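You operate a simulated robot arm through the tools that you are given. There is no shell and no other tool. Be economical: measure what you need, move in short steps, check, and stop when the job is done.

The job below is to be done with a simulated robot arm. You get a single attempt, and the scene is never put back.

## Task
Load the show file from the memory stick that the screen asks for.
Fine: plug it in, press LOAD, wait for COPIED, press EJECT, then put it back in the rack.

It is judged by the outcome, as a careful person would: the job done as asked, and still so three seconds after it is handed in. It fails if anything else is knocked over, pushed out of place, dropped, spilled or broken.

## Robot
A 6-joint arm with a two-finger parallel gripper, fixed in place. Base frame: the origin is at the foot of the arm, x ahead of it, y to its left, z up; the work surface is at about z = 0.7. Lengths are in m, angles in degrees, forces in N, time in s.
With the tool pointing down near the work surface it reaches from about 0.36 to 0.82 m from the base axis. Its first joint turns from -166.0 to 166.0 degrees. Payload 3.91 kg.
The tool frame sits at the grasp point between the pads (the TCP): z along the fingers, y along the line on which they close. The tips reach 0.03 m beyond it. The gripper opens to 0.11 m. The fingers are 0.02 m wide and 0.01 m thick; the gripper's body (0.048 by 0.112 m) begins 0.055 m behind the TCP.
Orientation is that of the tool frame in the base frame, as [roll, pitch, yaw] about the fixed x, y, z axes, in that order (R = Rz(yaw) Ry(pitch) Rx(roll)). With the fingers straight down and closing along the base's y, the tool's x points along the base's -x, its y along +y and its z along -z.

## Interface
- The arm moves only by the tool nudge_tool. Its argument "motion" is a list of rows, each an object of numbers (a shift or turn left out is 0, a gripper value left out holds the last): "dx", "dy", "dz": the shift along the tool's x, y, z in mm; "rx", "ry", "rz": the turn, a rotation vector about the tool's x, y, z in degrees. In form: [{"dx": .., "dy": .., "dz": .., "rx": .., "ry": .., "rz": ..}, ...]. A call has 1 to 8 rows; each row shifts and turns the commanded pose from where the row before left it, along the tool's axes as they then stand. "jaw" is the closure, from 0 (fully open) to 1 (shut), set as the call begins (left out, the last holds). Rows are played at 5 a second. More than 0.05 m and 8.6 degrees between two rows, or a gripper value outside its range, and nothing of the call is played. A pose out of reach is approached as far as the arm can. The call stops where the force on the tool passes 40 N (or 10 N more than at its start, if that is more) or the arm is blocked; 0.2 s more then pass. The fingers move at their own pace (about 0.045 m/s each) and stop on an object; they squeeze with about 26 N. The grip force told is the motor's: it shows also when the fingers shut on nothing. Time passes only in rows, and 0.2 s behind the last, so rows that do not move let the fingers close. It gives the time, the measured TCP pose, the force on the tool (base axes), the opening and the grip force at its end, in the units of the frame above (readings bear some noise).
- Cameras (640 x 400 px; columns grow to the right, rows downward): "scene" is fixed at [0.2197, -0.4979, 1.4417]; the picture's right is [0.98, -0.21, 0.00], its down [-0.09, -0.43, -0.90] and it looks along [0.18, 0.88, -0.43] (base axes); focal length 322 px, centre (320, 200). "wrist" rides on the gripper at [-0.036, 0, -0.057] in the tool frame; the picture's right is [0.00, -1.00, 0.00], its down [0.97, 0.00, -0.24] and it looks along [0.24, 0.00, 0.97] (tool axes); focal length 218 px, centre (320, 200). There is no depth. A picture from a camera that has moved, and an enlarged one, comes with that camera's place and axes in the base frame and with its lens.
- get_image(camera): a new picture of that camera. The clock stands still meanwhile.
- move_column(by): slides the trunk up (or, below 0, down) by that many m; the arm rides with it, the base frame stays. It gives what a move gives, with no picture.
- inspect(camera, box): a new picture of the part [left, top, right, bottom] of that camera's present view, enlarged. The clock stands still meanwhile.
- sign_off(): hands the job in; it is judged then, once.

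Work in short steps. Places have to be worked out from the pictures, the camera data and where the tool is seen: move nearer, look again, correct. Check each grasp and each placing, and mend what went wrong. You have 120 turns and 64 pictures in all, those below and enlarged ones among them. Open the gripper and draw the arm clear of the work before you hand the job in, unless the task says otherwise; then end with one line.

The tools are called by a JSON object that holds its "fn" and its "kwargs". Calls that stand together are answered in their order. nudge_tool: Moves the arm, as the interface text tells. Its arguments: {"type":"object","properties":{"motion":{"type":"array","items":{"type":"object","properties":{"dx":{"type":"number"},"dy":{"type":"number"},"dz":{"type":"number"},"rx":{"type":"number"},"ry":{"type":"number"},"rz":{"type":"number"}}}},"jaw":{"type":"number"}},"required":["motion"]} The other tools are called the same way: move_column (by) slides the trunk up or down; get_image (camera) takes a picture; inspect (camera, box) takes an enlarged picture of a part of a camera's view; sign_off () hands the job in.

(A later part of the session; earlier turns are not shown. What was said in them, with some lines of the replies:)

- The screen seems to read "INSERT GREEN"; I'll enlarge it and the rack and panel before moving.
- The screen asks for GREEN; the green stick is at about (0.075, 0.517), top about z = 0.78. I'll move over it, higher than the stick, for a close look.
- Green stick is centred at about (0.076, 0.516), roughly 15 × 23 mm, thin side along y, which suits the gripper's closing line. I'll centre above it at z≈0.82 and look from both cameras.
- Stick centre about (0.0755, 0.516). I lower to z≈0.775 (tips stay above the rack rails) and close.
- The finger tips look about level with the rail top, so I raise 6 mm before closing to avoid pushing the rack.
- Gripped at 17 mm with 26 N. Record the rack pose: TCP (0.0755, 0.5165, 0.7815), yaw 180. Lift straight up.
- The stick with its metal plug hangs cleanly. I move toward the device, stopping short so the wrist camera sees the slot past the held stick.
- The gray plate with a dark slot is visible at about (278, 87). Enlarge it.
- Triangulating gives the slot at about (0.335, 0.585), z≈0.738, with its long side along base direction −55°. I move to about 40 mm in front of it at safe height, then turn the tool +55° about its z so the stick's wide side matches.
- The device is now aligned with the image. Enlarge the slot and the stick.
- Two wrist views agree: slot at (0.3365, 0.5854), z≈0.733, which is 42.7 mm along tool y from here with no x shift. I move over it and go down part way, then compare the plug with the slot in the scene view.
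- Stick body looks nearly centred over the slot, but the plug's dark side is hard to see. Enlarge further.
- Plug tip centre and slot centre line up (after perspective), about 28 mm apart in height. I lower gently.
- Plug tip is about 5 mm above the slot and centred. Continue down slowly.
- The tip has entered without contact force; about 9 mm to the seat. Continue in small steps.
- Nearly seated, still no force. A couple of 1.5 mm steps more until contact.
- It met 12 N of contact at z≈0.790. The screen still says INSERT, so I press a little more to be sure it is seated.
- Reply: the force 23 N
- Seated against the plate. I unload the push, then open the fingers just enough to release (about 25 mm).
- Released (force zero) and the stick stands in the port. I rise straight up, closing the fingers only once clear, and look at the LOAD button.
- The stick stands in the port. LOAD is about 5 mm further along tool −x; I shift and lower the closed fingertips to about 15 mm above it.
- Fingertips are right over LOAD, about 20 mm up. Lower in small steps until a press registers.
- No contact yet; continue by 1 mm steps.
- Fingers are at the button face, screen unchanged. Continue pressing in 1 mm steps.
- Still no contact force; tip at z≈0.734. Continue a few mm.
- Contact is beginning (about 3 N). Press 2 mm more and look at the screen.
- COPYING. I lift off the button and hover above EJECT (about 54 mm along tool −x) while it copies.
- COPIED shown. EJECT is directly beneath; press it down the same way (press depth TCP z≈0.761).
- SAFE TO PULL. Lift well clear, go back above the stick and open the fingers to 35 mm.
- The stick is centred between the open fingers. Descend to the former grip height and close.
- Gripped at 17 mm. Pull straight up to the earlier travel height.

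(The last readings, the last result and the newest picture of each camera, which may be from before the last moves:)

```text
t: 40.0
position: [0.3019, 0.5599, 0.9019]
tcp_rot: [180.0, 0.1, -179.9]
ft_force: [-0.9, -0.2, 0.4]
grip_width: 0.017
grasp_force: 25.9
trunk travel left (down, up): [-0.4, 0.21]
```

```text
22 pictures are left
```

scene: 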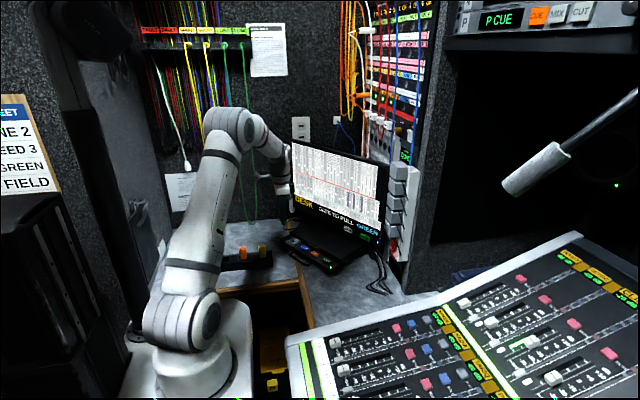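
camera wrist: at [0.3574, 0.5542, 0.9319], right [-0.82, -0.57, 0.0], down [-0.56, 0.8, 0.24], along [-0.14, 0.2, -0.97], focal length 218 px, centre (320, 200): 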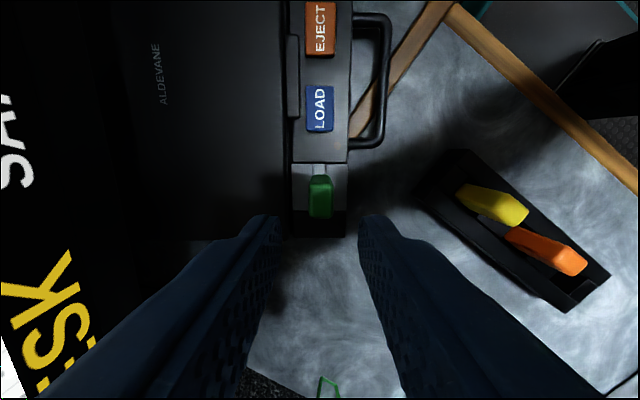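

Travel back above the green slot (x +226 mm, y −44 mm in tool axes), staying at z≈0.90.

{"fn": "nudge_tool", "kwargs": {"motion": [{"dx": 38, "dy": -8}, {"dx": 38, "dy": -8}, {"dx": 38, "dy": -7}, {"dx": 38, "dy": -7}, {"dx": 37, "dy": -7}, {"dx": 37, "dy": -7}, {}, {}]}}

{"fn": "nudge_tool", "kwargs": {"motion": [{"dz": 30}, {"dz": 25}, {}]}}

{"fn": "inspect", "kwargs": {"camera": "scene", "box": [215, 215, 265, 265]}}

{"fn": "get_image", "kwargs": {"camera": "wrist"}}

```text
t: 41.8
position: [0.077, 0.5179, 0.9011]
tcp_rot: [-179.9, -0.1, -179.9]
ft_force: [0.5, 0.7, -0.9]
grip_width: 0.0169
grasp_force: 26.2
trunk travel left (down, up): [-0.4, 0.21]
```

```text
t: 42.6
position: [0.0746, 0.5181, 0.8456]
tcp_rot: [180.0, 0.0, 179.9]
ft_force: [-0.1, -0.1, 0.1]
grip_width: 0.0172
grasp_force: 26.0
trunk travel left (down, up): [-0.4, 0.21]
```

```text
8.00 times, centred on (240, 240) of scene
camera zoom: at [0.2197, -0.4979, 1.4417], right [0.98, -0.21, 0.0], down [-0.09, -0.43, -0.9], along [0.18, 0.88, -0.43], focal length 2574 px, centre (960, -120)
```

zoom: 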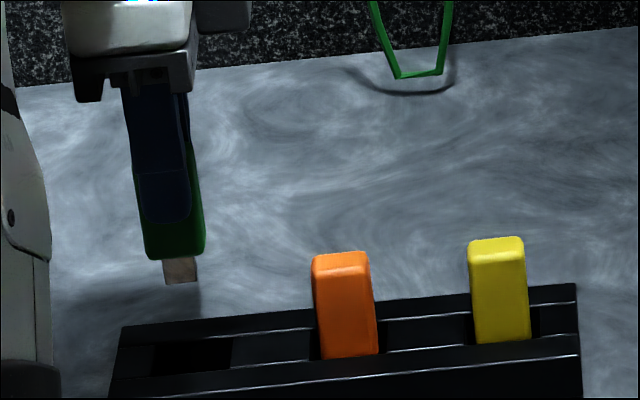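

```text
20 pictures are left
camera wrist: at [0.1119, 0.5171, 0.9037], right [0.0, -1.0, 0.0], down [-0.97, 0.0, 0.24], along [-0.24, 0.0, -0.97], focal length 218 px, centre (320, 200)
```

wrist: 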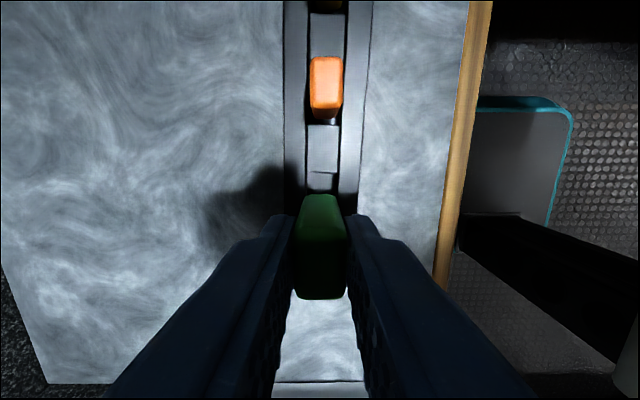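

The plug heads for the centre of the dark slot. Lower in steps, watching the force.

{"fn": "nudge_tool", "kwargs": {"motion": [{"dz": 15}, {"dz": 13}, {}]}}

{"fn": "inspect", "kwargs": {"camera": "scene", "box": [220, 230, 256, 266]}}

```text
t: 43.4
position: [0.077, 0.5171, 0.8187]
tcp_rot: [179.9, 0.0, -180.0]
ft_force: [-1.1, -0.6, -0.5]
grip_width: 0.0166
grasp_force: 26.1
trunk travel left (down, up): [-0.4, 0.21]
```

```text
11.11 times, centred on (238, 248) of scene
camera zoom: at [0.2197, -0.4979, 1.4417], right [0.98, -0.21, 0.0], down [-0.09, -0.43, -0.9], along [0.18, 0.88, -0.43], focal length 3575 px, centre (1231, -333)
```

zoom: 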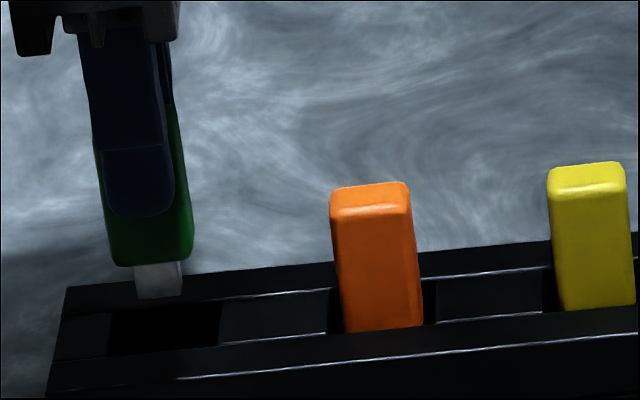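

Stick centre projects onto the pocket centre. Continue to seat.

{"fn": "nudge_tool", "kwargs": {"motion": [{"dz": 12}, {"dz": 10}, {"dz": 6}, {}]}}

{"fn": "inspect", "kwargs": {"camera": "scene", "box": [220, 230, 256, 266]}}

```text
t: 44.4
position: [0.0772, 0.5162, 0.7899]
tcp_rot: [-180.0, 0.0, 180.0]
ft_force: [0.4, 0.0, 0.9]
grip_width: 0.0169
grasp_force: 26.1
trunk travel left (down, up): [-0.4, 0.21]
```

```text
11.11 times, centred on (238, 248) of scene
camera zoom: at [0.2197, -0.4979, 1.4417], right [0.98, -0.21, 0.0], down [-0.09, -0.43, -0.9], along [0.18, 0.88, -0.43], focal length 3575 px, centre (1231, -333)
```

zoom: 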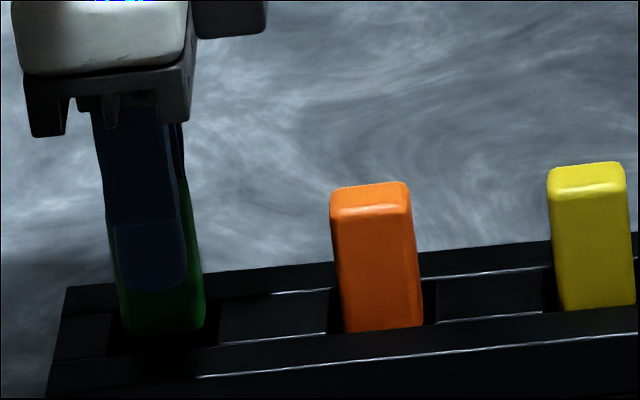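

In the pocket with no force; lower the last 7–8 mm slowly until touch.

{"fn": "nudge_tool", "kwargs": {"motion": [{"dz": 3}, {"dz": 2}, {"dz": 2}, {}]}}

```text
t: 45.4
position: [0.0759, 0.5167, 0.7827]
tcp_rot: [180.0, -0.1, -180.0]
ft_force: [-0.6, 0.2, 0.0]
grip_width: 0.0171
grasp_force: 26.2
trunk travel left (down, up): [-0.4, 0.21]
```

{"fn": "nudge_tool", "kwargs": {"motion": [{"dz": 1}, {"dz": 0.7}, {}]}}

{"fn": "inspect", "kwargs": {"camera": "scene", "box": [220, 230, 256, 266]}}

```text
t: 46.2
position: [0.0757, 0.5165, 0.7821]
tcp_rot: [-179.9, 0.0, -180.0]
ft_force: [0.5, -1.1, -0.6]
grip_width: 0.0168
grasp_force: 25.8
trunk travel left (down, up): [-0.4, 0.21]
```

```text
11.11 times, centred on (238, 248) of scene
camera zoom: at [0.2197, -0.4979, 1.4417], right [0.98, -0.21, 0.0], down [-0.09, -0.43, -0.9], along [0.18, 0.88, -0.43], focal length 3575 px, centre (1231, -333)
```

zoom: 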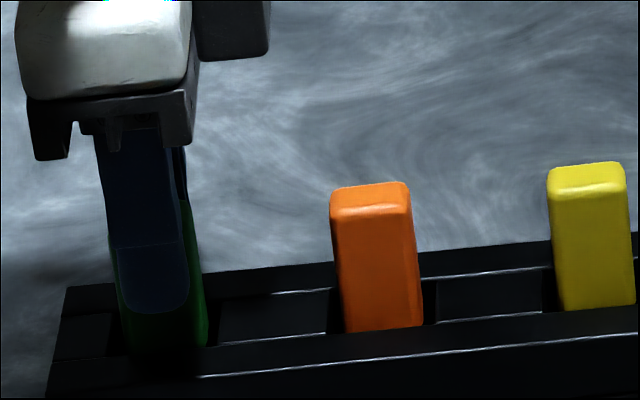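

Almost at the original height; step on until a light touch.

{"fn": "nudge_tool", "kwargs": {"motion": [{"dz": 0.8}, {"dz": 0.7}, {}]}}

```text
t: 47.0
position: [0.0752, 0.516, 0.7804]
tcp_rot: [-179.9, 0.0, 179.9]
ft_force: [0.4, -0.5, 2.3]
grip_width: 0.0169
grasp_force: 26.3
trunk travel left (down, up): [-0.4, 0.21]
```

Light touch at z≈0.780: seated. Open partway (60 mm) and then rise.

{"fn": "nudge_tool", "kwargs": {"motion": [{}, {}, {}, {}], "jaw": 0.6}}

{"fn": "nudge_tool", "kwargs": {"motion": [{"dz": -20}, {"dz": -30}, {"dz": -40}, {"dz": -40}, {}]}}

{"fn": "inspect", "kwargs": {"camera": "scene", "box": [210, 215, 280, 275]}}

{"fn": "get_image", "kwargs": {"camera": "wrist"}}

{"fn": "inspect", "kwargs": {"camera": "scene", "box": [270, 130, 430, 290]}}

```text
t: 48.0
position: [0.0766, 0.5177, 0.7798]
tcp_rot: [180.0, -0.1, -180.0]
ft_force: [-0.4, 0.5, 0.4]
grip_width: 0.0439
grasp_force: 0.1
trunk travel left (down, up): [-0.4, 0.21]
```

```text
t: 49.2
position: [0.0746, 0.5175, 0.9113]
tcp_rot: [180.0, 0.1, 180.0]
ft_force: [0.8, -0.1, 0.3]
grip_width: 0.0439
grasp_force: 0.1
trunk travel left (down, up): [-0.4, 0.21]
```

```text
6.67 times, centred on (245, 245) of scene
camera zoom: at [0.2197, -0.4979, 1.4417], right [0.98, -0.21, 0.0], down [-0.09, -0.43, -0.9], along [0.18, 0.88, -0.43], focal length 2145 px, centre (820, -100)
```

zoom: 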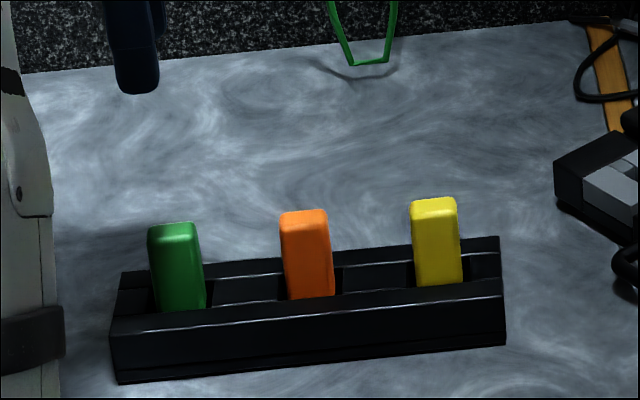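

```text
15 pictures are left
camera wrist: at [0.111, 0.5163, 0.9683], right [0.0, -1.0, 0.0], down [-0.97, 0.0, 0.24], along [-0.24, 0.0, -0.97], focal length 218 px, centre (320, 200)
```

wrist: 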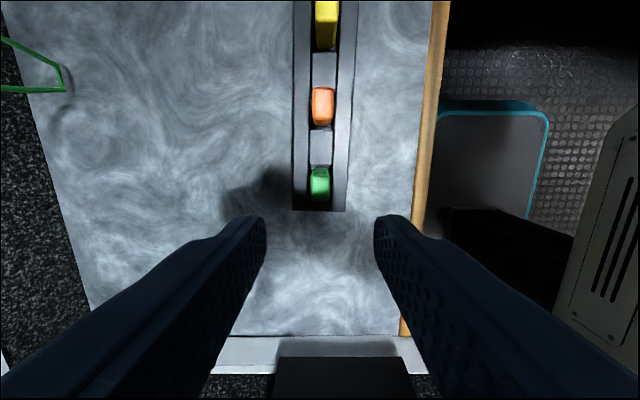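

```text
2.50 times, centred on (350, 210) of scene
camera zoom: at [0.2197, -0.4979, 1.4417], right [0.98, -0.21, 0.0], down [-0.09, -0.43, -0.9], along [0.18, 0.88, -0.43], focal length 804 px, centre (245, 175)
```

zoom: 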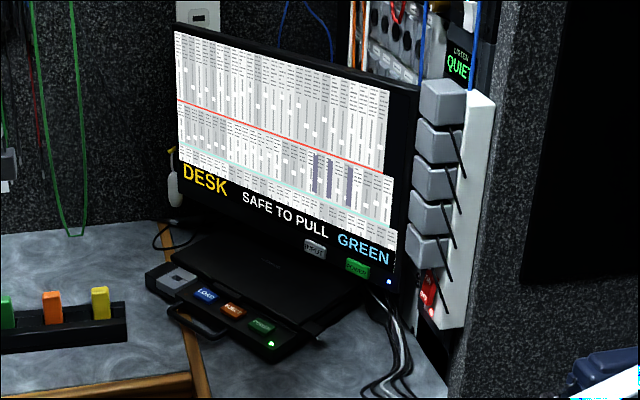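

The green stick stands in its rack slot as before, the others are untouched, and the screen shows SAFE TO PULL. I open the gripper fully, rise a bit more and hand in.

{"fn": "nudge_tool", "kwargs": {"motion": [{"dz": -40}, {"dz": -40}, {}, {}, {}], "jaw": 0}}

{"fn": "sign_off", "kwargs": {}}

```text
t: 50.4
position: [0.077, 0.5164, 0.99]
tcp_rot: [179.9, 0.0, -179.9]
ft_force: [0.8, -0.1, -0.4]
grip_width: 0.11
grasp_force: 0.1
trunk travel left (down, up): [-0.4, 0.21]
```

```text
The job is handed in.
```

The screen asked for the green stick: I loaded it until COPIED, pressed EJECT, pulled it once the screen read SAFE TO PULL, and put it back in its rack slot with nothing else disturbed.
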